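You operate a simulated robot arm through the tools that you are given. There is no shell and no other tool. Be economical: measure what you need, move in short steps, check, and stop when the job is done.

You are at the controls of a simulated robot arm. One attempt, no reset.

Task
Put things in order on the right drain board. At the end: the black press stands where the red brush stood; the orange ladle stands where the black press stood; the green soap bottle stands where the orange ladle stood; the red brush is on the brown bands carton; whatever was shut is shut again. Leave all else as you found it, and nothing knocked over.
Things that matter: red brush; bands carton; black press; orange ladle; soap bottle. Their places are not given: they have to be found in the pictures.

It is judged by the outcome, as a careful person would: the job done as asked, and still so three seconds after it is handed in. It fails if anything else is knocked over, pushed out of place, dropped, spilled or broken.

Robot
A 7-joint arm with a two-finger parallel gripper, fixed in place. Base frame: the origin is at the foot of the arm, x ahead of it, y to its left, z up; the work surface is at about z = 85. Readings come in cm, degrees, newtons and seconds.
With the tool pointing down near the work surface it reaches from about 30 to 70 cm from the base axis. Its first joint turns from -66.0 to 66.0 degrees. Payload 1.57 kg.
The tool frame sits at the grasp point between the pads (the TCP): z along the fingers, y along the line on which they close. The tips reach 3 cm beyond it. The gripper opens to 11 cm. The fingers are 2.4 cm wide and 1.2 cm thick; the gripper's body (4.8 by 11.2 cm) begins 7.8 cm behind the TCP.
Orientation is that of the tool frame in the base frame, as a unit quaternion [w, x, y, z]. With the fingers straight down and closing along the base's y, the tool's x points along the base's -x, its y along +y and its z along -z.

Tools
- The arm moves only by the tool arm_command. Its argument "series" is one flat list of numbers, 7 for each row, row after row: the turn, a rotation vector about the tool's x, y, z in units of 8 degrees (1.0 is 8 degrees), then the shift along the tool's x, y, z in units of 40 mm (1.0 is 40 mm), then the opening, from 0 (shut) to 1 (fully open). In form: [ax, ay, az, x, y, z, gripper, ax, ay, az, x, y, z, gripper, ...]. A call has 1 to 10 rows; each row shifts and turns the commanded pose from where the row before left it, along the tool's axes as they then stand. A call with a number of a shift or a turn outside -1 to 1 is refused whole. A row lasts 0.2 s, in which the tool goes at most 5 cm and 8.6 degrees; a call with a longer step from one row to the next is refused whole, and so is a gripper value outside its range. Where a pose cannot be reached the arm comes as near as it can. A force on the tool above 40 N (or 10 N above the force at the start of the call, whichever is more), or a blocked arm, ends the call early, and 0.2 s more pass. The fingers move at their own pace (about 10.8 cm/s each) and stop on an object; they squeeze with about 43 N. The grip force told is the motor's: it shows also when the fingers shut on nothing. Time passes only in rows, and 0.2 s behind the last, so rows that do not move let the fingers close. The reply holds the time, the measured pose of the TCP, the force on the tool along the base axes, the opening and the grip force, in the units named above and with some noise.
- Cameras (640 x 400 px; columns grow to the right, rows downward): "scene" is fixed at [18.17, -39.39, 139.69]; the picture's right is [0.77, -0.64, 0.00], its down [-0.35, -0.42, -0.84] and it looks along [0.53, 0.64, -0.55] (base axes); focal length 340 px, centre (320, 200). "wrist" rides on the gripper at [-3.6, 0, -8] in the tool frame; the picture's right is [0.00, -1.00, 0.00], its down [0.97, 0.00, -0.24] and it looks along [0.24, 0.00, 0.97] (tool axes); focal length 218 px, centre (320, 200).
- capture(camera): a new picture of that camera. The clock stands still meanwhile.
- measure_at(camera, pixels): for up to 12 pixels [column, row] of the newest picture of that camera ("zoom" is the newest enlarged one), the place [x, y, z] in the base frame of the surface seen there, good to about 0.3 cm, but the place of the scene camera against the robot may be out by one fixed shift of up to 1.8 cm in any direction. The clock stands still meanwhile.
- inspect(camera, box): a new picture of the part [left, top, right, bottom] of that camera's present view, enlarged. The clock stands still meanwhile.
- sign_off(): hands the job in; it is judged then, once.

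Go step by step. Measure first, check grasps and placings, and put right what went wrong. The budget is 80 turns and 54 pictures, counting those below and the enlarged ones. Unless the task says otherwise, let go and move clear before handing in, and close with one line.

The tools are called as a command line: name --argument value ..., lists and objects as JSON in quotes. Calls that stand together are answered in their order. arm_command: Moves the arm, as the interface text tells. Its arguments: {"type":"object","properties":{"series":{"type":"array","items":{"type":"number"}}},"required":["series"]} The other tools are called the same way: capture (camera) takes a picture; measure_at (camera, pixels) gives the place of the surface under pixels of a picture; inspect (camera, box) takes an enlarged picture of a part of a camera's view; sign_off () hands the job in.

At the start:

```text
t: 0.0
eef_pos: [46.2, 1.07, 121.01]
tool_rot: [0.0, 0.001, 1.0, 0.0]
contact_force: [0.2, -0.1, -0.5]
finger_gap: 11.0
finger_force: 0.1
```

scene: 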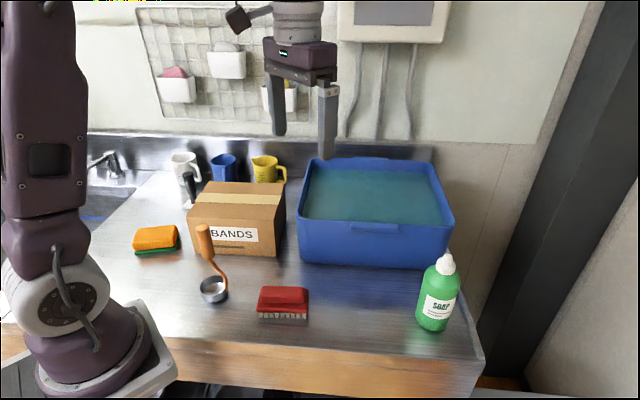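
wrist: 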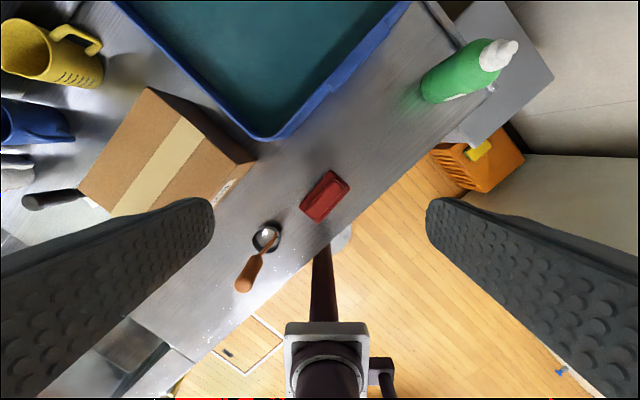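

The scene shows the red brush at (283,300), the ladle at (212,270), the bottle at (438,295), the carton at (237,217), and something black behind the carton at (188,185). I'll enlarge these to look closer.

inspect --camera "scene" --box '[120, 140, 320, 265]'

inspect --camera "scene" --box '[180, 210, 340, 310]'

inspect --camera "wrist" --box '[0, 60, 360, 300]'

```text
3.20 times, centred on (220, 202) of scene
```

zoom: 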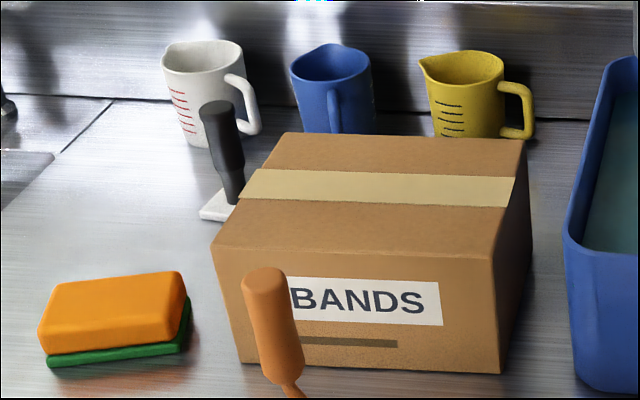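

```text
4.00 times, centred on (260, 260) of scene
```

zoom: 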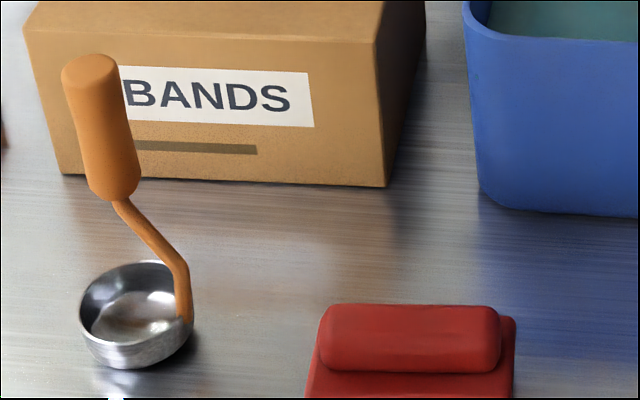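

```text
1.67 times, centred on (180, 180) of wrist
```

zoom: 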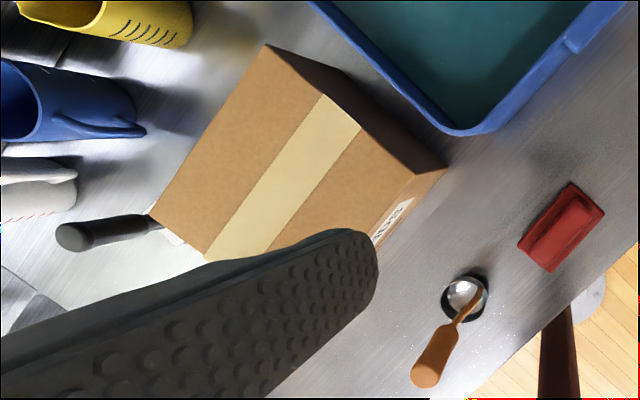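

The press is a black handle on a white plate, half behind the carton; the ladle stands on its bowl with the handle up. I'll measure the key points, first in the wrist view (free of the scene's shift), then in the scene.

measure_at --camera "wrist" --pixels '[[325, 196], [308, 214], [330, 176], [346, 186], [320, 219], [265, 237], [244, 285], [262, 254], [40, 202], [98, 205], [497, 50], [440, 85]]'

measure_at --camera "scene" --pixels '[[283, 295], [260, 290], [306, 290], [261, 311], [306, 314], [203, 228], [213, 288], [187, 176], [186, 206], [446, 257], [438, 295], [434, 328]]'

measure_at --camera "wrist" --pixels '[[149, 89], [253, 160], [114, 215], [80, 190], [200, 148], [160, 165], [270, 140], [240, 162], [107, 210], [255, 128], [415, 5], [450, 97]]'

```text
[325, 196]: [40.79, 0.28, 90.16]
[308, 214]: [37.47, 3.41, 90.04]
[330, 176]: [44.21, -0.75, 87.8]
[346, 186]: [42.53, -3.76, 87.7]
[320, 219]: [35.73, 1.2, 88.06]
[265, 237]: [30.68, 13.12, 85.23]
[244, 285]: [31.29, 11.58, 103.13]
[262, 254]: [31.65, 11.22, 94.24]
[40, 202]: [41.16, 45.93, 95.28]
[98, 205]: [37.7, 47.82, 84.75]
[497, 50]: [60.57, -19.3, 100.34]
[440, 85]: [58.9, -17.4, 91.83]
```

```text
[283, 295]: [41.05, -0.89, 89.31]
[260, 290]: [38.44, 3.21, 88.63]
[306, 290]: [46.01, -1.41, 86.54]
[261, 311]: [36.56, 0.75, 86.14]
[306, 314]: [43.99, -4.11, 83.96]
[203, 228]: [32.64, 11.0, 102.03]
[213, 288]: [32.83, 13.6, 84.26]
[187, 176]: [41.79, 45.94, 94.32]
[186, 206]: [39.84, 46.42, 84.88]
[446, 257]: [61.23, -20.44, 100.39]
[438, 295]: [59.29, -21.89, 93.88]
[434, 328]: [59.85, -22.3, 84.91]
```

```text
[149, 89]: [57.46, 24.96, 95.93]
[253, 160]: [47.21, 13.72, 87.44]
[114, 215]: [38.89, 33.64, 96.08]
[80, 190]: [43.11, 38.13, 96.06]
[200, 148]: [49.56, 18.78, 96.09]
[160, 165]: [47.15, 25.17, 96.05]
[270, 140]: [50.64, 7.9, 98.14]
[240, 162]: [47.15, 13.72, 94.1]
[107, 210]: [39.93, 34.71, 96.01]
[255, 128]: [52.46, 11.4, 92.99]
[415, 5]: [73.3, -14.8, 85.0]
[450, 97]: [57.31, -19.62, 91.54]
```

Wrist and scene agree up to a shift of about (+1.2, -0.5, -1). The brush lies near (40, 0) with its long axis about -33° from x, so I'll hover over it turned that way and look.

arm_command --series '[0, 0, 0.83, 0.38, -0.06, 0.75, 1, 0, 0, 0.83, 0.38, -0.3, 0.75, 1, 0, 0, 0.83, 0.38, -0.4, 0.75, 1, 0, 0, 0.83, 0.2, -0.2, 0.75, 1, 0, 0, 0.83, 0, 0, 0.5, 1]'

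capture --camera "wrist"

```text
t: 1.2
eef_pos: [40.3, -1.59, 106.81]
tool_rot: [-0.001, 0.286, 0.958, 0.0]
contact_force: [-0.2, -0.3, -1.0]
finger_gap: 10.98
finger_force: 0.2
```

```text
48 pictures are left
```

wrist: 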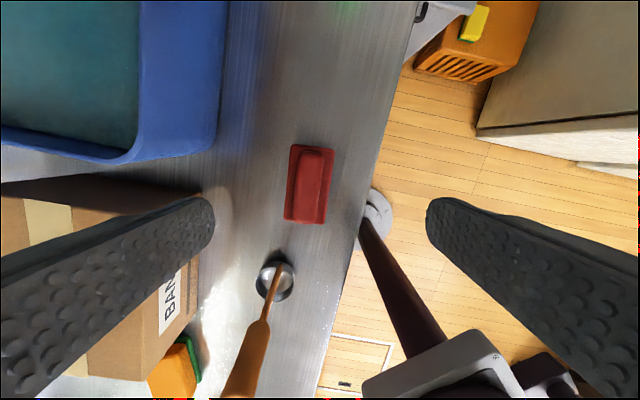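

The brush (corners near (290,145), (333,150), (325,223), (284,218)) leans about 5° more. I'll measure its corners and the ladle bowl rim.

measure_at --camera "wrist" --pixels '[[292, 147], [331, 152], [323, 221], [286, 216], [309, 186], [309, 152], [302, 220], [258, 281], [292, 283], [275, 264], [280, 299], [268, 300]]'

inspect --camera "wrist" --box '[220, 130, 380, 230]'

inspect --camera "wrist" --box '[200, 230, 360, 330]'

```text
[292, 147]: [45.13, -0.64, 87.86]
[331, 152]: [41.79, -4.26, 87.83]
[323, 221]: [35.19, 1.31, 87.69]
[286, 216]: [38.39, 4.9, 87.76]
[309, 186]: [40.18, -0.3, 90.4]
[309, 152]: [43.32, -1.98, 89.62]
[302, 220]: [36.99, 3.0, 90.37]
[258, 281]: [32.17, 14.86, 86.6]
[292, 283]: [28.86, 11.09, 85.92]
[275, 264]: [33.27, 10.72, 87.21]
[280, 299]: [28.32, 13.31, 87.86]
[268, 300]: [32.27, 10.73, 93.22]
```

```text
4.00 times, centred on (300, 180) of wrist
```

zoom: 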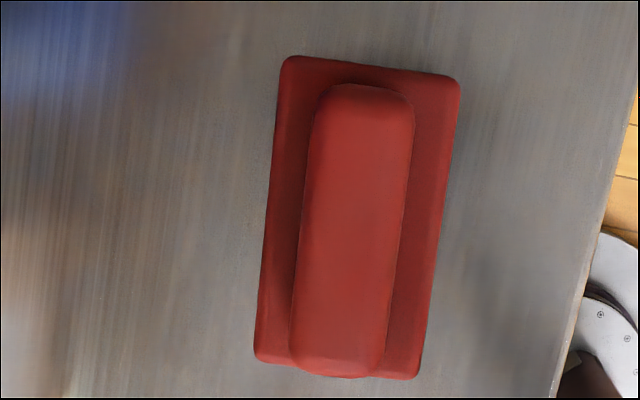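

```text
4.00 times, centred on (280, 280) of wrist
```

zoom: 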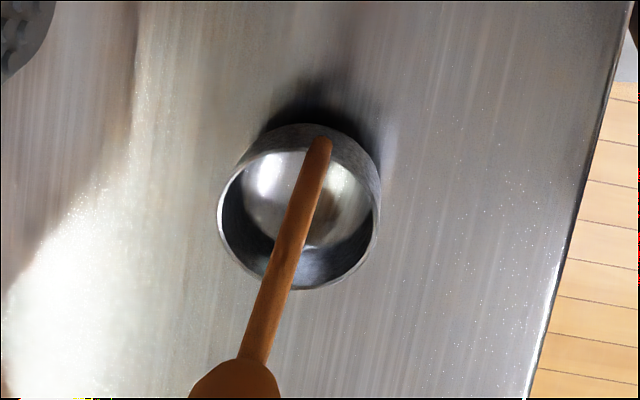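

Brush centre is (40.1, 0.3), plate 8.7 x 5 cm at about -39°; the ladle bowl centre comes to about (31.1, 12.1). I'll turn 6° more, centre, and go down around the brush plate.

arm_command --series '[0, 0, 0, 0.3, 0.38, 0.2, 0.8, 0, 0, 0.75, 0, 0, 0.7, 0.8, 0, 0, 0, 0, 0, 1, 0.8, 0, 0, 0, 0, 0, 1, 0.8, 0, 0, 0, 0, 0, 0.7, 0.8, 0, 0, 0, 0, 0, 0, 0.8]'

capture --camera "wrist"

```text
t: 2.6
eef_pos: [39.86, 0.14, 92.49]
tool_rot: [0.001, 0.335, 0.942, 0.001]
contact_force: [0.0, -0.4, 0.5]
finger_gap: 8.81
finger_force: 0.1
```

```text
45 pictures are left
```

wrist: 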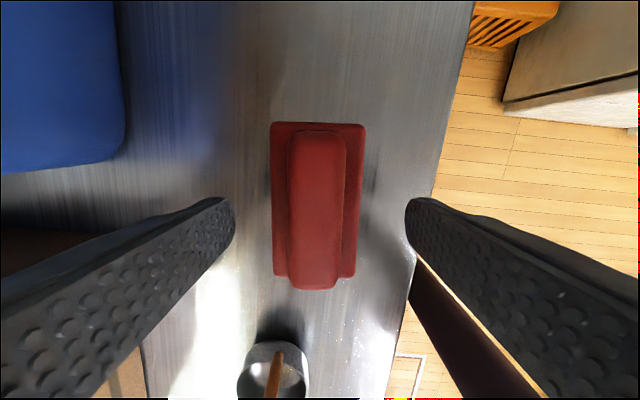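

Well aligned; the brush spans columns 271-365 between the fingers. I'll go down to z≈89 and close.

arm_command --series '[0, 0, 0, 0, 0.07, 0.45, 0.8, 0, 0, 0, 0, 0, 0.43, 0.8, 0, 0, 0, 0, 0, 0, 0.8, 0, 0, 0, 0, 0, 0, 0.2, 0, 0, 0, 0, 0, 0, 0.2, 0, 0, 0, 0, 0, 0, 0.2]'

```text
t: 4.0
eef_pos: [39.88, 0.28, 89.0]
tool_rot: [0.0, 0.336, 0.942, 0.0]
contact_force: [-0.4, 0.5, -1.1]
finger_gap: 5.5
finger_force: 43.0
```

The grip holds at 5.5 cm, 43 N. I'll lift straight up, and measure the carton's top corners in the scene picture.

arm_command --series '[0, 0, 0, 0, 0, -0.8, 0.2, 0, 0, 0, 0, 0, -1, 0.2, 0, 0, 0, 0, 0, -1, 0.2, 0, 0, 0, 0, 0, -1, 0.2, 0, 0, 0, 0, 0, -0.7, 0.2, 0, 0, 0, 0, 0, 0, 0.2]'

capture --camera "scene"

measure_at --camera "scene" --pixels '[[209, 183], [284, 185], [273, 219], [188, 216], [237, 199], [203, 190], [186, 206], [184, 170], [193, 208], [438, 295], [155, 238]]'

```text
t: 5.4
eef_pos: [40.24, 0.27, 107.26]
tool_rot: [0.0, 0.336, 0.942, 0.0]
contact_force: [0.4, -0.5, -1.1]
finger_gap: 5.49
finger_force: 43.1
```

```text
44 pictures are left
```

scene: 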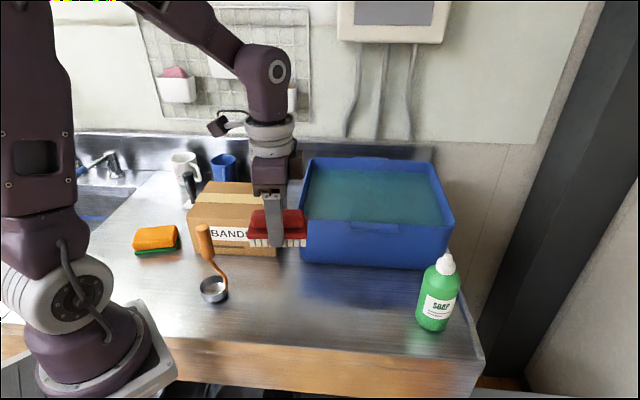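

```text
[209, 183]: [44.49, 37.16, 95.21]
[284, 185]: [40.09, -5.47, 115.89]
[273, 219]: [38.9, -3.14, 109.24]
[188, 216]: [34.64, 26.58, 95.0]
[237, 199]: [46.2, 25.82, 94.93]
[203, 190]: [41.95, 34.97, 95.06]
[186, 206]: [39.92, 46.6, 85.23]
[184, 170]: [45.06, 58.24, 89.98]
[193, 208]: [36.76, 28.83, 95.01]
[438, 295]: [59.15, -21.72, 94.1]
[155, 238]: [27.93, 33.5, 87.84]
```

The carton top spans true corners about (43.2,37.8), (33.4,27.1), (57.5,25): its centre is near (45.4, 26). I'll carry the brush there at height, then check.

arm_command --series '[0, 0, 0, 0.4375, 0.828, 0, 0.2, 0, 0, 0, 0.4375, 0.828, 0, 0.2, 0, 0, 0, 0.4375, 0.828, 0, 0.2, 0, 0, 0, 0.4375, 0.828, 0, 0.2, 0, 0, 0, 0.4375, 0.828, 0, 0.2, 0, 0, 0, 0.4375, 0.828, 0, 0.2, 0, 0, 0, 0.4375, 0.828, 0, 0.2, 0, 0, 0, 0, 0, 0, 0.2]'

capture --camera "wrist"

capture --camera "scene"

```text
t: 7.2
eef_pos: [45.34, 25.93, 107.26]
tool_rot: [0.0, 0.336, 0.942, 0.0]
contact_force: [0.2, 0.1, -1.3]
finger_gap: 5.49
finger_force: 42.9
```

```text
43 pictures are left
```

wrist: 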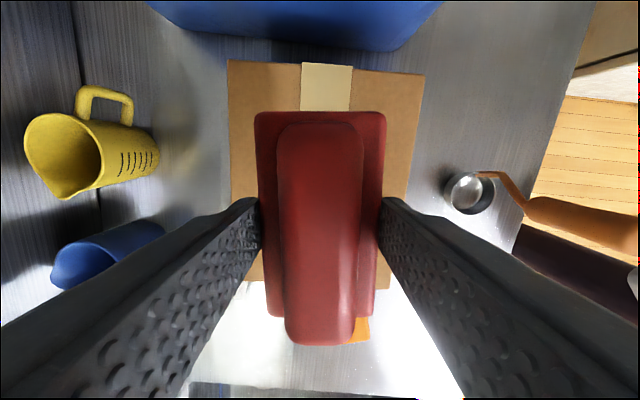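

```text
42 pictures are left
```

scene: 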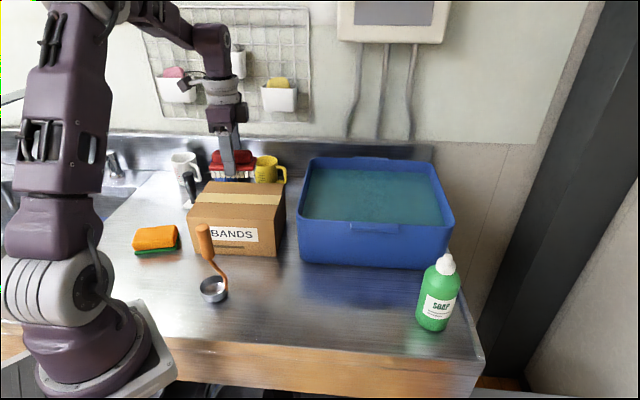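

The brush is level above the carton's middle. I'll lower it to just above the carton top (contact expected near TCP z≈100.1), then by small steps.

arm_command --series '[0, 0, 0, 0, 0, 0.7, 0.2, 0, 0, 0, 0, 0, 0.7, 0.2, 0, 0, 0, 0, 0, 0.3, 0.2, 0, 0, 0, 0, 0, 0, 0.2, 0, 0, 0, 0, 0, 0.05, 0.2, 0, 0, 0, 0, 0, 0.03, 0.2, 0, 0, 0, 0, 0, 0, 0.2]'

inspect --camera "scene" --box '[160, 120, 320, 220]'

```text
t: 8.8
eef_pos: [45.28, 26.13, 99.96]
tool_rot: [0.0, 0.335, 0.942, 0.0]
contact_force: [-0.3, -1.2, -1.2]
finger_gap: 5.51
finger_force: 42.8
```

```text
4.00 times, centred on (240, 170) of scene
```

zoom: 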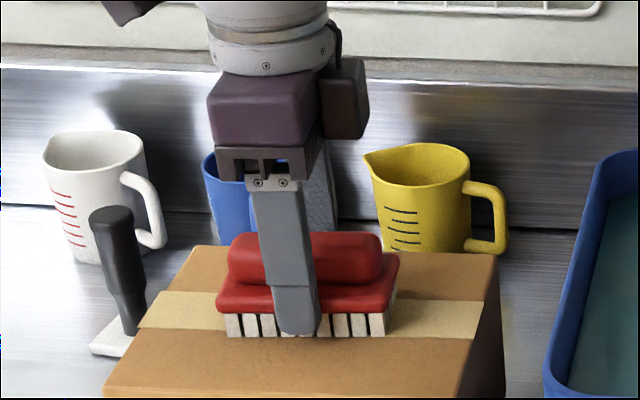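

No contact force yet at z 99.96; I'll feel down by millimetres.

arm_command --series '[0, 0, 0, 0, 0, 0.03, 0.2, 0, 0, 0, 0, 0, 0.03, 0.2, 0, 0, 0, 0, 0, 0, 0.2]'

```text
t: 9.6
eef_pos: [45.36, 26.1, 99.86]
tool_rot: [0.002, 0.335, 0.942, 0.002]
contact_force: [-3.8, 2.8, 36.2]
finger_gap: 5.52
finger_force: 42.9
```

Contact (36 N up), so the brush rests on the carton. I'll ease off slightly, open a little, and rise.

arm_command --series '[0, 0, 0, 0, 0, -0.03, 0.2, 0, 0, 0, 0, 0, 0, 0.7, 0, 0, 0, 0, 0, 0, 0.7, 0, 0, 0, 0, 0, -0.5, 0.7, 0, 0, 0, 0, 0, -1, 0.7, 0, 0, 0, 0, 0, -1, 0.7, 0, 0, 0, 0, 0, -0.5, 0.7]'

capture --camera "wrist"

```text
t: 11.2
eef_pos: [45.42, 26.28, 111.67]
tool_rot: [0.0, 0.336, 0.942, 0.0]
contact_force: [-0.3, 0.1, -0.5]
finger_gap: 7.73
finger_force: 0.1
```

```text
40 pictures are left
```

wrist: 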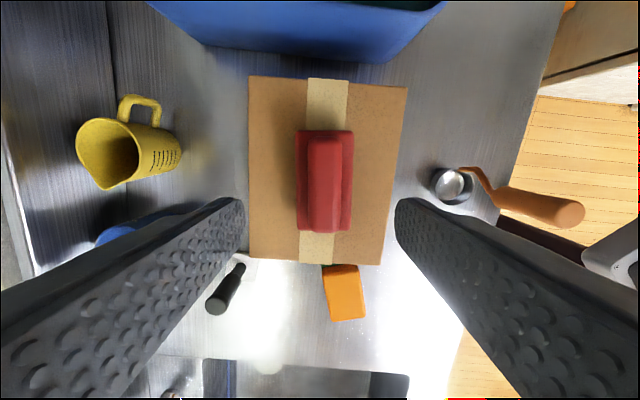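

The brush sits on the tape in the middle of the carton. Next I'll move above the press (handle at (225,290) in this view).

arm_command --series '[0, 0, 0, 0.75, 0.53, 0, 0.8, 0, 0, 0, 0.75, 0.53, 0, 0.8, 0, 0, 0, 0.75, 0.53, 0, 0.8, 0, 0, 0, 0.75, 0.53, 0, 0.8, 0, 0, 0, 0.75, 0.53, 0, 0.8, 0, 0, 0, 0, 0, 0, 0.8]'

capture --camera "wrist"

```text
t: 12.6
eef_pos: [40.14, 43.92, 111.77]
tool_rot: [0.0, 0.335, 0.942, -0.001]
contact_force: [-0.2, 0.7, 0.7]
finger_gap: 8.79
finger_force: 0.0
```

```text
39 pictures are left
```

wrist: 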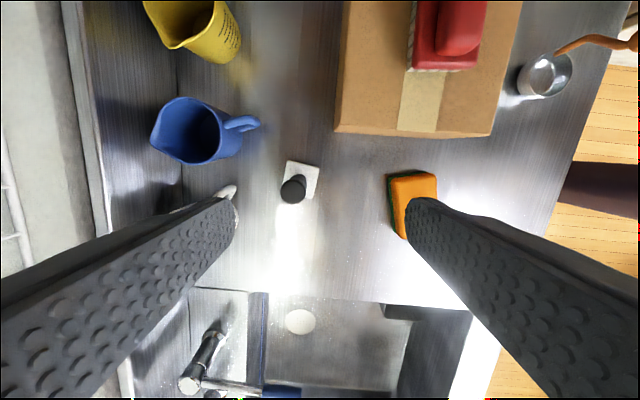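

inspect --camera "wrist" --box '[240, 130, 400, 230]'

measure_at --camera "zoom" --pixels '[[190, 128], [305, 140], [292, 255], [208, 235], [240, 200], [212, 240]]'

measure_at --camera "wrist" --pixels '[[290, 165], [316, 169], [311, 195], [292, 193], [299, 181], [232, 192], [248, 124]]'

```text
4.00 times, centred on (320, 180) of wrist
```

zoom: 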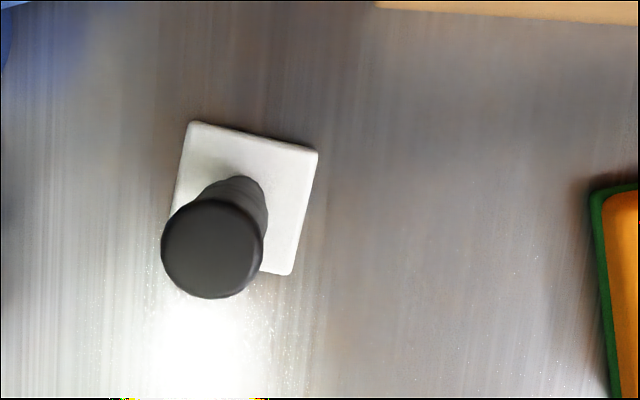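

```text
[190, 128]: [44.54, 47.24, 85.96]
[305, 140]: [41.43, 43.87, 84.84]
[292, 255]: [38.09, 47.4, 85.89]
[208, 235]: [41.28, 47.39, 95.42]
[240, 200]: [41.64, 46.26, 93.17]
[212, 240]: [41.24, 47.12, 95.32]
```

```text
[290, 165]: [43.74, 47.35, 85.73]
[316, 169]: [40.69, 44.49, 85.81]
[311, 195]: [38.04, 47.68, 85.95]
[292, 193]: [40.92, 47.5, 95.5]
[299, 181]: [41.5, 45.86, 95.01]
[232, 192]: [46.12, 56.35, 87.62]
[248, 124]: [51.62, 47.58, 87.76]
```

The press plate is centred at about (41.0, 47.4) with a 2.8 cm handle, top at z 95.4. I'll centre above it with a narrower opening and go down to z≈99.5 to check.

arm_command --series '[0, 0, 0, 0.19, 0.41, 0, 0.6, 0, 0, 0, 0.19, 0.41, 0, 0.6, 0, 0, 0, 0, 0, 1, 0.6, 0, 0, 0, 0, 0, 1, 0.6, 0, 0, 0, 0, 0, 1, 0.6, 0, 0, 0, 0, 0, 0, 0.6]'

capture --camera "wrist"

inspect --camera "scene" --box '[120, 120, 280, 220]'

```text
t: 14.0
eef_pos: [40.65, 44.61, 99.54]
tool_rot: [0.0, 0.335, 0.942, 0.0]
contact_force: [0.8, -0.3, 0.5]
finger_gap: 6.61
finger_force: 0.1
out of reach, approached as far as the arm can: row 1, 2
```

```text
37 pictures are left
```

wrist: 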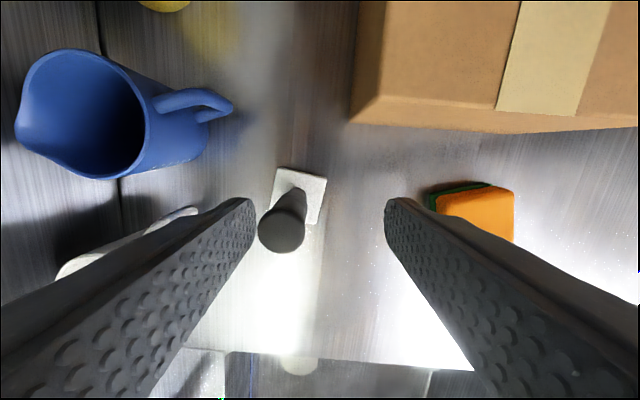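

```text
4.00 times, centred on (200, 170) of scene
```

zoom: 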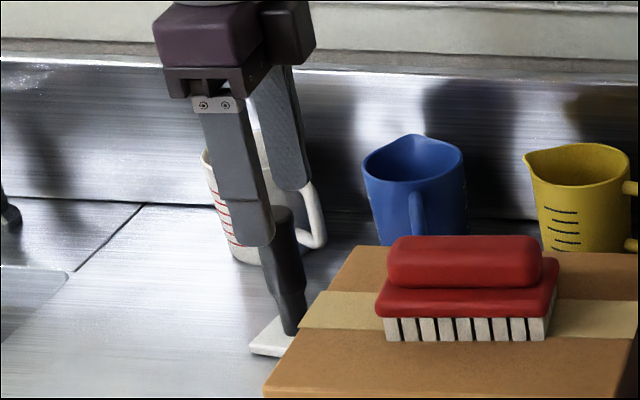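

At the higher level the arm fell short: it is at (40.65, 44.61) while the press is at (41.0, 47.4). I'll try the rest of the shift at this level, where tips (z 96.5) clear the handle.

arm_command --series '[0, 0, 0, 0.18, 0.3, 0, 0.6, 0, 0, 0, 0.18, 0.3, 0, 0.6, 0, 0, 0, 0, 0, 0, 0.6]'

capture --camera "wrist"

```text
t: 14.8
eef_pos: [41.02, 47.28, 99.88]
tool_rot: [0.0, 0.335, 0.942, 0.0]
contact_force: [0.4, -0.8, 0.0]
finger_gap: 6.61
finger_force: 0.2
```

```text
35 pictures are left
```

wrist: 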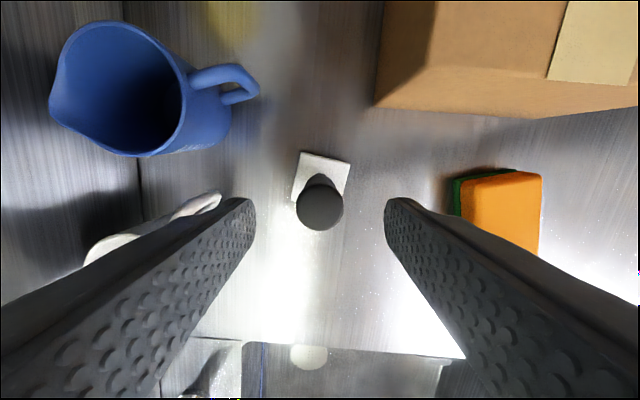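

The handle is now centred between the fingers (column 320, row 208). I'll go down to z≈93 and close.

arm_command --series '[0, 0, 0, 0, 0, 0.6, 0.6, 0, 0, 0, 0, 0, 0.6, 0.6, 0, 0, 0, 0, 0, 0.5, 0.6, 0, 0, 0, 0, 0, 0, 0.6, 0, 0, 0, 0, 0, 0, 0.1, 0, 0, 0, 0, 0, 0, 0.1, 0, 0, 0, 0, 0, 0, 0.1]'

capture --camera "wrist"

```text
t: 16.4
eef_pos: [41.23, 47.66, 92.68]
tool_rot: [0.0, 0.335, 0.942, -0.001]
contact_force: [-0.9, 0.2, 0.3]
finger_gap: 2.55
finger_force: 37.6
```

```text
34 pictures are left
```

wrist: 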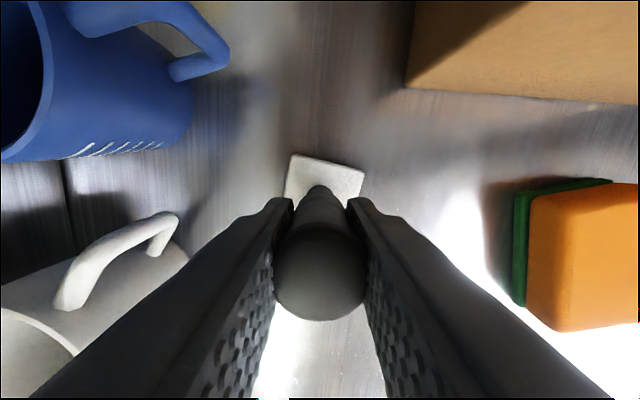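

The press is held (2.55 cm, 38 N). I'll lift straight, then draw inward while rising, to stay clear of carton and mugs.

arm_command --series '[0, 0, 0, 0, 0, -0.875, 0.1, 0, 0, 0, 0, 0, -0.875, 0.1, 0, 0, 0, -0.102, -0.68, -0.608, 0.1, 0, 0, 0, -0.102, -0.68, -0.608, 0.1, 0, 0, 0, -0.102, -0.68, -0.608, 0.1, 0, 0, 0, -0.541, -0.566, -0.3125, 0.1, 0, 0, 0, -0.541, -0.566, -0.3125, 0.1, 0, 0, 0, -0.541, -0.566, -0.3125, 0.1, 0, 0, 0, -0.541, -0.566, -0.3125, 0.1, 0, 0, 0, 0, 0, 0, 0.1]'

capture --camera "scene"

```text
t: 18.6
eef_pos: [37.82, 27.87, 112.15]
tool_rot: [0.0, 0.335, 0.942, -0.001]
contact_force: [0.4, 0.1, -1.3]
finger_gap: 2.54
finger_force: 37.0
```

```text
33 pictures are left
```

scene: 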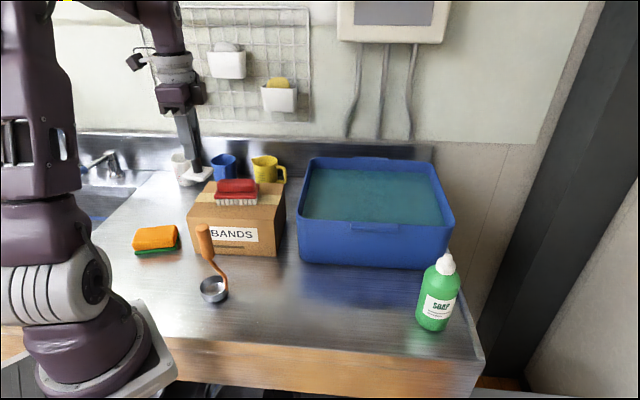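

Everything stands as before and the press is held level. I'll carry it over to the brush's old place (40.1, 0.3) and go down part way.

arm_command --series '[0, 0, 0, -0.685, -0.712, 0, 0.1, 0, 0, 0, -0.685, -0.712, 0, 0.1, 0, 0, 0, -0.685, -0.712, 0, 0.1, 0, 0, 0, -0.685, -0.712, 0, 0.1, 0, 0, 0, -0.685, -0.712, 0, 0.1, 0, 0, 0, -0.685, -0.712, 0, 0.1, 0, 0, 0, -0.685, -0.712, 0, 0.1, 0, 0, 0, 0, 0, 1, 0.1, 0, 0, 0, 0, 0, 1, 0.1, 0, 0, 0, 0, 0, 1, 0.1]'

capture --camera "wrist"

```text
t: 20.8
eef_pos: [40.01, 0.56, 100.51]
tool_rot: [0.0, 0.335, 0.942, 0.0]
contact_force: [0.2, 0.2, -1.0]
finger_gap: 2.55
finger_force: 37.0
```

```text
32 pictures are left
```

wrist: 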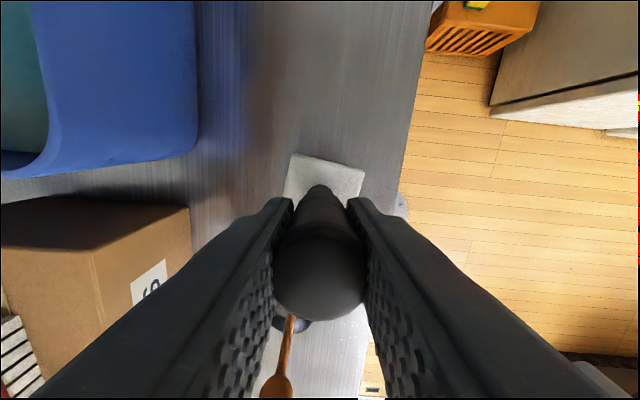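

Over the target, press steady. I'll lower to about z 93.0, then by millimetres until it touches.

arm_command --series '[0, 0, 0, 0, 0, 0.8, 0.1, 0, 0, 0, 0, 0, 0.8, 0.1, 0, 0, 0, 0, 0, 0.22, 0.1, 0, 0, 0, 0, 0, 0, 0.1, 0, 0, 0, 0, 0, 0.03, 0.1, 0, 0, 0, 0, 0, 0.02, 0.1, 0, 0, 0, 0, 0, 0, 0.1]'

```text
t: 22.4
eef_pos: [39.98, 0.53, 92.72]
tool_rot: [0.001, 0.336, 0.942, 0.0]
contact_force: [-0.1, -0.5, -0.3]
finger_gap: 2.56
finger_force: 37.5
```

arm_command --series '[0, 0, 0, 0, 0, 0.02, 0.1, 0, 0, 0, 0, 0, 0.02, 0.1, 0, 0, 0, 0, 0, 0, 0.1]'

inspect --camera "scene" --box '[200, 220, 360, 320]'

```text
t: 23.2
eef_pos: [39.88, 0.44, 92.61]
tool_rot: [0.0, 0.336, 0.942, -0.001]
contact_force: [-2.0, 0.6, 5.9]
finger_gap: 2.55
finger_force: 36.4
```

```text
4.00 times, centred on (280, 270) of scene
```

zoom: 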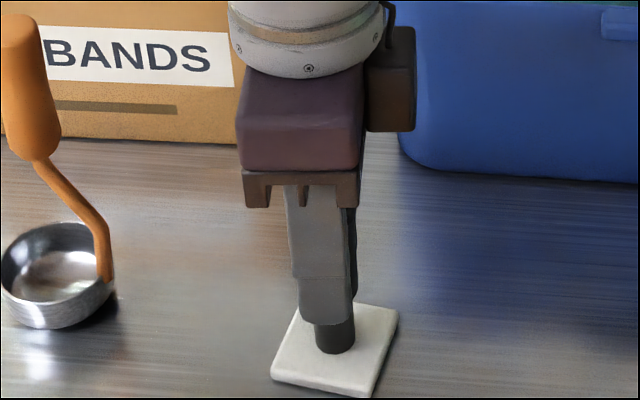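

Light contact (6 N); the plate rests on the board. I'll let go gently and rise straight up.

arm_command --series '[0, 0, 0, 0, 0, 0, 0.5, 0, 0, 0, 0, 0, 0, 0.5, 0, 0, 0, 0, 0, -0.5, 0.5, 0, 0, 0, 0, 0, -1, 0.5, 0, 0, 0, 0, 0, -1, 0.5, 0, 0, 0, 0, 0, -1, 0.5, 0, 0, 0, 0, 0, -1, 0.5, 0, 0, 0, 0, 0, 0, 0.5]'

capture --camera "wrist"

inspect --camera "wrist" --box '[200, 150, 360, 250]'

```text
t: 25.0
eef_pos: [39.83, 0.4, 110.6]
tool_rot: [0.0, 0.336, 0.942, -0.001]
contact_force: [-0.6, 0.2, -0.5]
finger_gap: 5.49
finger_force: 0.0
```

```text
30 pictures are left
```

wrist: 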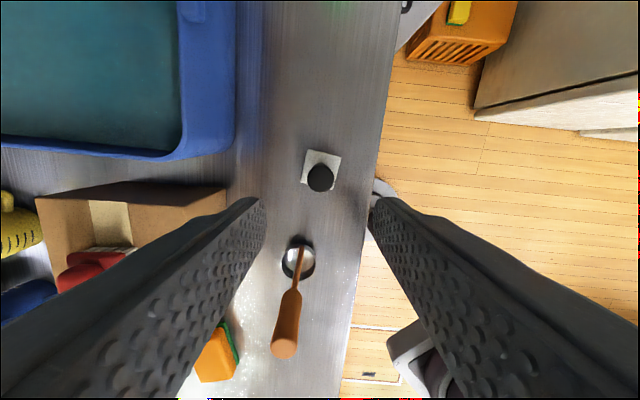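

```text
4.00 times, centred on (280, 200) of wrist
```

zoom: 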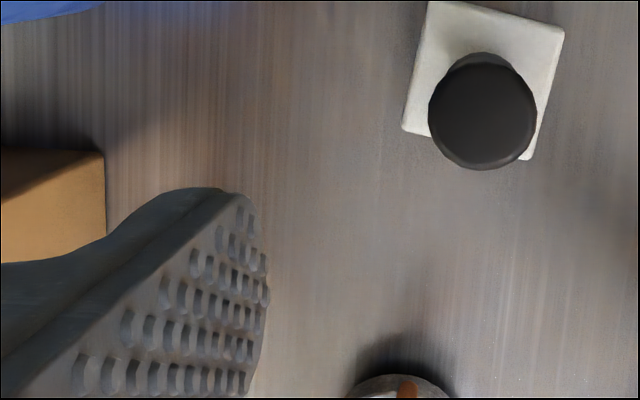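

The press stands at the old brush spot. Now the ladle: I'll measure points along its handle ((284,347) to (303,247)) and bowl.

measure_at --camera "wrist" --pixels '[[284, 347], [286, 330], [288, 310], [291, 296], [295, 285], [298, 272], [301, 258], [303, 247], [283, 260], [314, 262], [275, 348], [295, 346]]'

inspect --camera "wrist" --box '[200, 225, 408, 355]'

inspect --camera "scene" --box '[160, 210, 320, 310]'

```text
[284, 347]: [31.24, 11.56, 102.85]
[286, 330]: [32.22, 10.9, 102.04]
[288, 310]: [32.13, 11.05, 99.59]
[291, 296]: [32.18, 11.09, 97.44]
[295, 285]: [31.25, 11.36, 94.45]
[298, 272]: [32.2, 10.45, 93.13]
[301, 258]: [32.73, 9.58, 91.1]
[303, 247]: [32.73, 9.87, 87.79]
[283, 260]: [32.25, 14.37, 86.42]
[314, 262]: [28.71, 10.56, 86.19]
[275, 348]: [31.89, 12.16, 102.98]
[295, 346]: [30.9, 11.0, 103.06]
```

```text
3.08 times, centred on (304, 290) of wrist
```

zoom: 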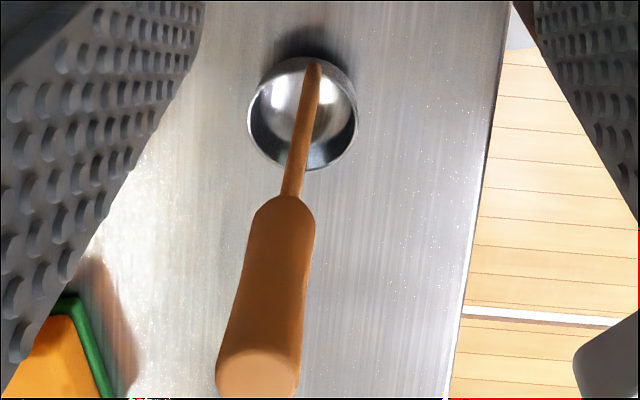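

```text
4.00 times, centred on (240, 260) of scene
```

zoom: 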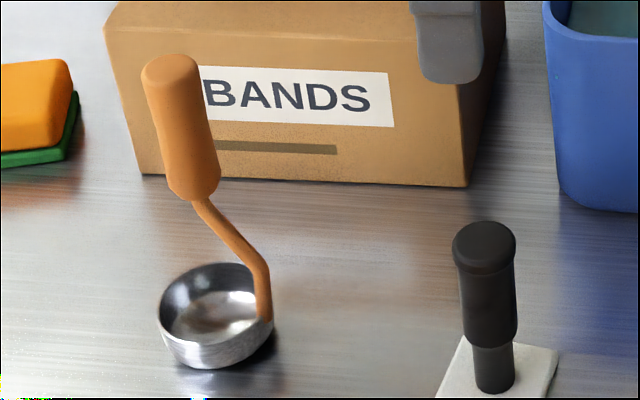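

The ladle's grip is upright, axis near (31.3, 11.5), z 96.5–103, over the bowl centre (31.1, 11.9). I'll move above it at height and check.

arm_command --series '[0, 0, 0, 0.853, 0.2, 0, 0.5, 0, 0, 0, 0.853, 0.2, 0, 0.5, 0, 0, 0, 0.853, 0.2, 0, 0.5, 0, 0, 0, 0.853, 0.2, 0, 0.5, 0, 0, 0, 0, 0, 0.6, 0.5, 0, 0, 0, 0, 0, 0, 0.5]'

capture --camera "wrist"

```text
t: 26.4
eef_pos: [31.41, 11.57, 108.09]
tool_rot: [0.0, 0.335, 0.942, 0.0]
contact_force: [-0.9, 0.0, 0.5]
finger_gap: 5.47
finger_force: 0.0
```

```text
26 pictures are left
```

wrist: 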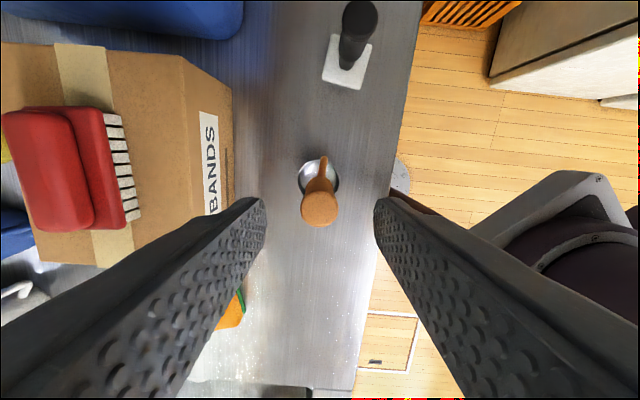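

The grip is centred between the fingers (320,207), bowl directly below (319,176). I'll go down to z≈99.8 and close.

arm_command --series '[0, 0, 0, 0, 0, 0.8, 0.5, 0, 0, 0, 0, 0, 0.8, 0.5, 0, 0, 0, 0, 0, 0.47, 0.5, 0, 0, 0, 0, 0, 0, 0.5, 0, 0, 0, 0, 0, 0, 0.1, 0, 0, 0, 0, 0, 0, 0.1, 0, 0, 0, 0, 0, 0, 0.1]'

capture --camera "wrist"

inspect --camera "scene" --box '[140, 210, 300, 310]'

```text
t: 28.0
eef_pos: [31.36, 11.36, 99.88]
tool_rot: [0.0, 0.335, 0.942, 0.0]
contact_force: [0.4, -0.4, -0.7]
finger_gap: 2.27
finger_force: 35.7
```

```text
25 pictures are left
```

wrist: 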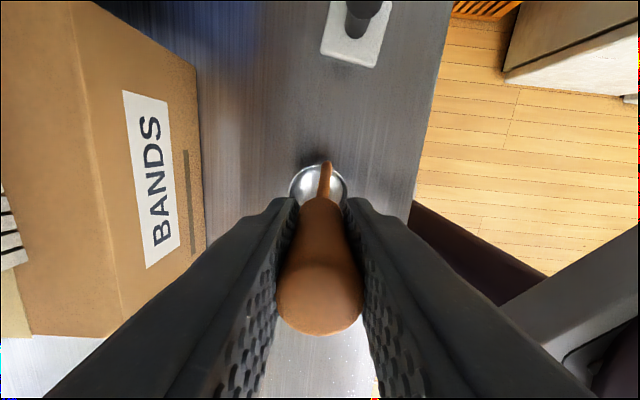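

```text
4.00 times, centred on (220, 260) of scene
```

zoom: 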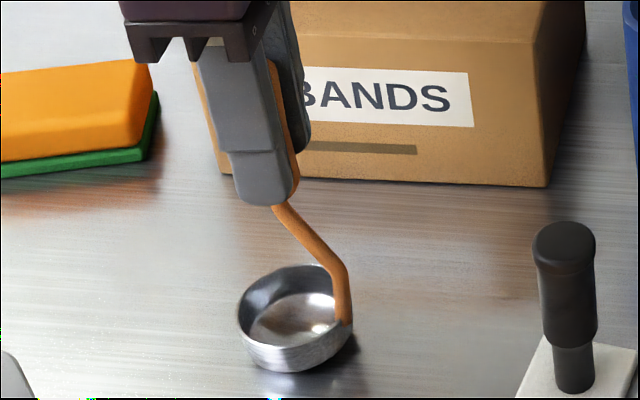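

The ladle is held (2.27 cm, 36 N), still upright. I'll lift it above the carton's height and move left past the carton's front-left corner.

arm_command --series '[0, 0, 0, 0, 0, -0.82, 0.1, 0, 0, 0, 0, 0, -0.82, 0.1, 0, 0, 0, 0, 0, -0.82, 0.1, 0, 0, 0, 0, 0, -0.82, 0.1, 0, 0, 0, 0.726, 0.666, 0, 0.1, 0, 0, 0, 0.726, 0.666, 0, 0.1, 0, 0, 0, 0.726, 0.666, 0, 0.1, 0, 0, 0, 0.726, 0.666, 0, 0.1, 0, 0, 0, 0, 0, 0, 0.1]'

capture --camera "scene"

```text
t: 30.0
eef_pos: [29.26, 27.24, 113.08]
tool_rot: [0.001, 0.335, 0.942, -0.001]
contact_force: [0.1, 0.0, -1.0]
finger_gap: 2.27
finger_force: 35.4
```

```text
23 pictures are left
```

scene: 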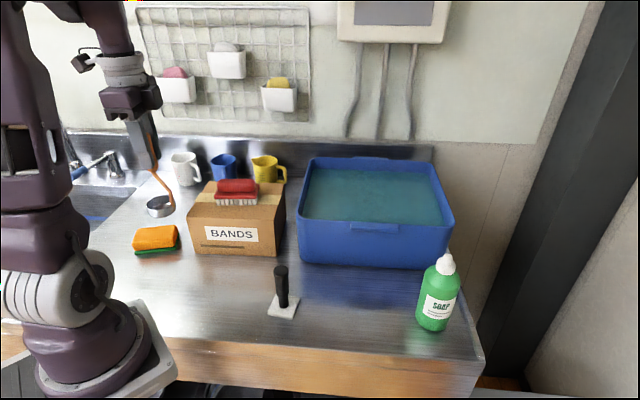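

The ladle hangs level and everything else is in place. I'll carry on to the press's old place (41.0, 47.3), lowering on the way to z≈102.

arm_command --series '[0, 0, 0, 0.225, 0.845, 0.256, 0.1, 0, 0, 0, 0.225, 0.845, 0.256, 0.1, 0, 0, 0, 0.225, 0.845, 0.256, 0.1, 0, 0, 0, 0.225, 0.845, 0.256, 0.1, 0, 0, 0, -0.0125, 0.783, 0.583, 0.1, 0, 0, 0, -0.0125, 0.783, 0.583, 0.1, 0, 0, 0, -0.0125, 0.783, 0.583, 0.1, 0, 0, 0, 0, 0, 0, 0.1]'

capture --camera "wrist"

inspect --camera "scene" --box '[110, 110, 270, 210]'

```text
t: 31.8
eef_pos: [40.9, 46.84, 101.83]
tool_rot: [0.0, 0.336, 0.942, 0.0]
contact_force: [0.2, 0.5, -1.2]
finger_gap: 2.27
finger_force: 35.4
```

```text
22 pictures are left
```

wrist: 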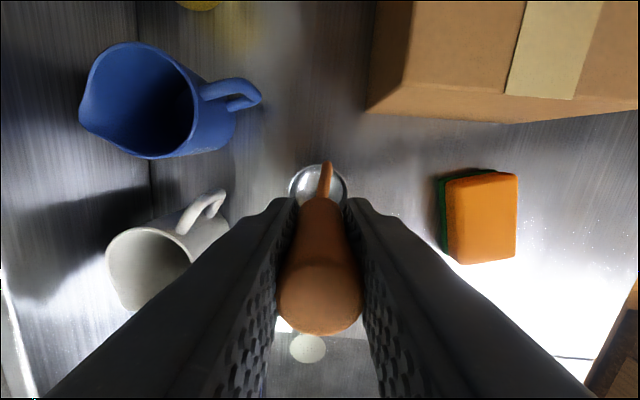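

```text
4.00 times, centred on (190, 160) of scene
```

zoom: 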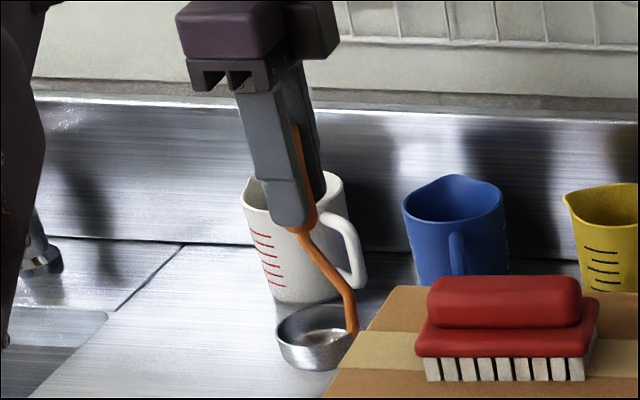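

The bowl is clear of the mugs. I'll lower by 1.7 cm with a small correction, then in millimetres.

arm_command --series '[0, 0, 0, 0.04, 0.09, 0.2, 0.1, 0, 0, 0, 0, 0, 0.22, 0.1, 0, 0, 0, 0, 0, 0, 0.1, 0, 0, 0, 0, 0, 0.03, 0.1, 0, 0, 0, 0, 0, 0.02, 0.1, 0, 0, 0, 0, 0, 0, 0.1]'

```text
t: 33.2
eef_pos: [40.92, 47.32, 99.96]
tool_rot: [0.001, 0.336, 0.942, 0.0]
contact_force: [-0.6, 0.5, -2.4]
finger_gap: 2.25
finger_force: 35.5
```

arm_command --series '[0, 0, 0, 0, 0, 0.02, 0.1, 0, 0, 0, 0, 0, 0.02, 0.1, 0, 0, 0, 0, 0, 0, 0.1]'

```text
t: 34.0
eef_pos: [40.88, 47.28, 99.94]
tool_rot: [0.0, 0.335, 0.942, 0.0]
contact_force: [-0.1, 1.1, -1.5]
finger_gap: 2.25
finger_force: 35.6
```

arm_command --series '[0, 0, 0, 0, 0, 0.025, 0.1, 0, 0, 0, 0, 0, 0.02, 0.1, 0, 0, 0, 0, 0, 0, 0.1]'

inspect --camera "scene" --box '[110, 110, 270, 210]'

```text
t: 34.8
eef_pos: [40.85, 47.37, 99.73]
tool_rot: [0.0, 0.335, 0.942, 0.0]
contact_force: [-0.8, -0.5, 1.0]
finger_gap: 2.28
finger_force: 35.3
```

```text
4.00 times, centred on (190, 160) of scene
```

zoom: 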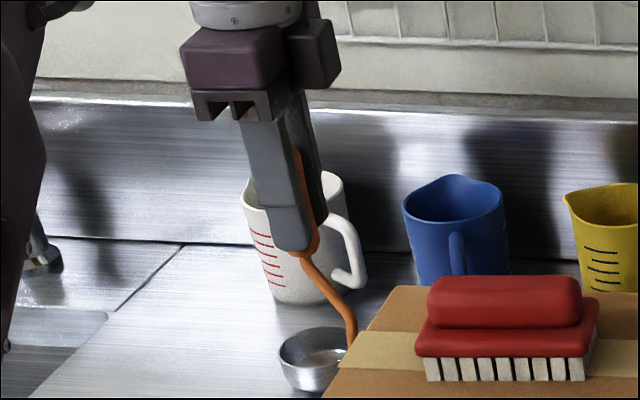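

Force just begins to change (about +1 N); one more millimetre to be sure of contact.

arm_command --series '[0, 0, 0, 0, 0, 0.02, 0.1, 0, 0, 0, 0, 0, 0, 0.1]'

```text
t: 35.4
eef_pos: [40.84, 47.34, 99.78]
tool_rot: [0.0, 0.336, 0.942, 0.0]
contact_force: [-4.4, -2.9, 23.7]
finger_gap: 2.27
finger_force: 35.3
```

The bowl is down (24 N). I'll ease up, open wider (so any reach-limited drift won't touch the grip), and rise in part.

arm_command --series '[0, 0, 0, 0, 0, -0.02, 0.1, 0, 0, 0, 0, 0, 0, 0.4, 0, 0, 0, 0, 0, 0, 0.8, 0, 0, 0, 0, 0, 0, 0.8, 0, 0, 0, 0, 0, -0.4, 0.8, 0, 0, 0, 0, 0, -0.5, 0.8, 0, 0, 0, 0, 0, 0, 0.8]'

capture --camera "wrist"

```text
t: 37.0
eef_pos: [41.07, 47.28, 103.4]
tool_rot: [0.001, 0.335, 0.942, 0.0]
contact_force: [-0.7, 0.0, 0.6]
finger_gap: 8.77
finger_force: 0.0
```

```text
19 pictures are left
```

wrist: 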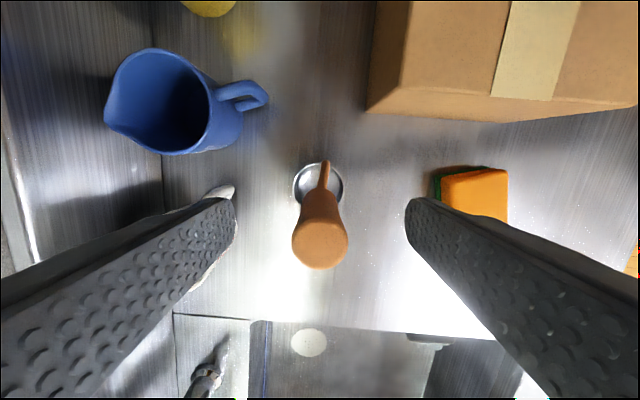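

The ladle stands freely. I'll rise 3.5 cm more and watch for drift.

arm_command --series '[0, 0, 0, 0, 0, -0.4, 0.8, 0, 0, 0, 0, 0, -0.25, 0.8, 0, 0, 0, 0, 0, -0.25, 0.8, 0, 0, 0, 0, 0, 0, 0.8]'

```text
t: 38.0
eef_pos: [40.89, 46.91, 105.77]
tool_rot: [-0.002, 0.336, 0.942, -0.011]
contact_force: [-0.1, -1.2, -0.5]
finger_gap: 8.79
finger_force: 0.1
out of reach, approached as far as the arm can: row 3
```

At z 105.8 the tips are about level with the grip's top, so I'll slide out sideways along the open direction (tool -x), then draw inward and up.

arm_command --series '[0, 0, 0, -0.6, 0, 0, 0.8, 0, 0, 0, -0.6, 0, 0, 0.8, 0, 0, 0, -0.3, -0.4, 0, 0.8, 0, 0, 0, 0, -0.8, -0.3, 0.8, 0, 0, 0, 0, -0.8, -0.6, 0.8, 0, 0, 0, 0, -0.8, -0.6, 0.8, 0, 0, 0, 0, 0, 0, 0.8]'

capture --camera "scene"

```text
t: 39.6
eef_pos: [38.61, 34.94, 112.86]
tool_rot: [-0.001, 0.336, 0.942, 0.0]
contact_force: [-0.1, 0.0, -0.3]
finger_gap: 8.8
finger_force: 0.0
```

```text
18 pictures are left
```

scene: 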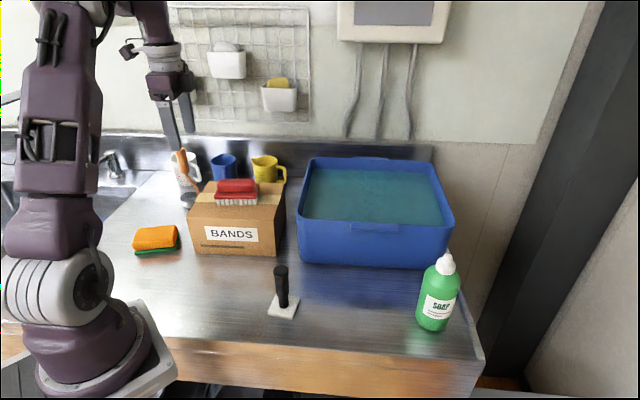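

The ladle stands in the press's old spot. I'll now travel high to the soap bottle at (438,295) for a closer look.

arm_command --series '[0, 0, 0, -0.94, -0.67, 0, 0.8, 0, 0, 0, -0.94, -0.67, 0, 0.8, 0, 0, 0, -0.94, -0.67, 0, 0.8, 0, 0, 0, -0.94, -0.67, 0, 0.8, 0, 0, 0, -0.94, -0.67, 0, 0.8, 0, 0, 0, -0.94, -0.67, 0, 0.8, 0, 0, 0, -0.94, -0.67, 0, 0.8, 0, 0, 0, -0.94, -0.67, 0, 0.8, 0, 0, 0, -0.94, -0.67, 0, 0.8, 0, 0, 0, -0.94, -0.67, 0, 0.8]'

capture --camera "wrist"

inspect --camera "scene" --box '[360, 240, 520, 340]'

```text
t: 41.8
eef_pos: [50.81, -9.7, 113.02]
tool_rot: [0.0, 0.334, 0.943, 0.0]
contact_force: [-0.5, -0.5, -0.2]
finger_gap: 8.82
finger_force: 0.1
```

```text
17 pictures are left
```

wrist: 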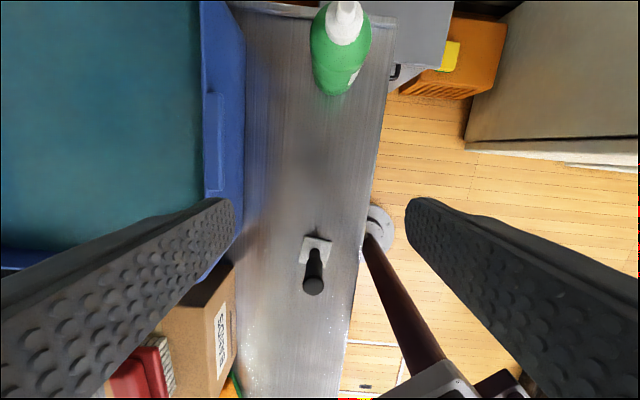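

```text
4.00 times, centred on (440, 290) of scene
```

zoom: 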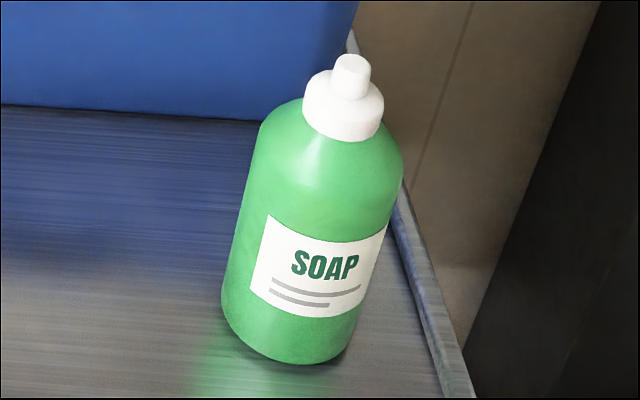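

The bottle is now at (340,45) at the top of the wrist view. I'll come nearer to see it from above.

arm_command --series '[0, 0, 0, -0.71, -0.21, 0, 1, 0, 0, 0, -0.71, -0.21, 0, 1, 0, 0, 0, -0.71, -0.21, 0, 1, 0, 0, 0, 0, 0, 0, 1]'

capture --camera "wrist"

measure_at --camera "scene" --pixels '[[446, 255], [446, 262], [446, 270], [439, 274], [434, 325], [417, 315], [459, 283], [427, 278], [424, 295], [455, 300]]'

```text
t: 42.8
eef_pos: [55.75, -16.88, 113.06]
tool_rot: [0.0, 0.336, 0.942, -0.001]
contact_force: [0.4, -0.4, -0.4]
finger_gap: 10.99
finger_force: 0.0
```

```text
15 pictures are left
```

wrist: 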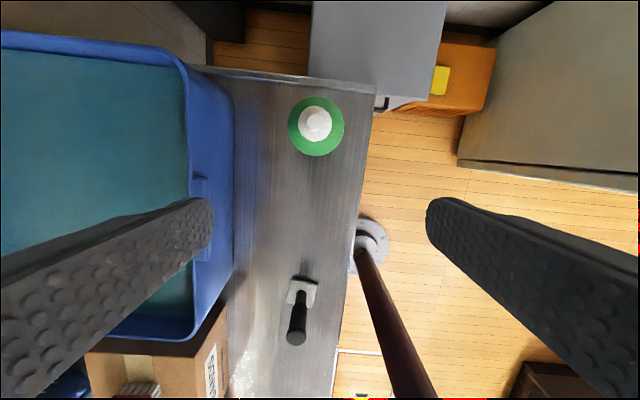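

```text
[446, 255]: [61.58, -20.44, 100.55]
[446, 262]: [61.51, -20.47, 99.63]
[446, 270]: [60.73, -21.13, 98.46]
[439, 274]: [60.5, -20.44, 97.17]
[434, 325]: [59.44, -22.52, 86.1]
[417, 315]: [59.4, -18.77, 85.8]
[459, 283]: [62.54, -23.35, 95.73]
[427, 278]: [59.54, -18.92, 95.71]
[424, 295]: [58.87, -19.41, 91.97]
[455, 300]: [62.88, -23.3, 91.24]
```

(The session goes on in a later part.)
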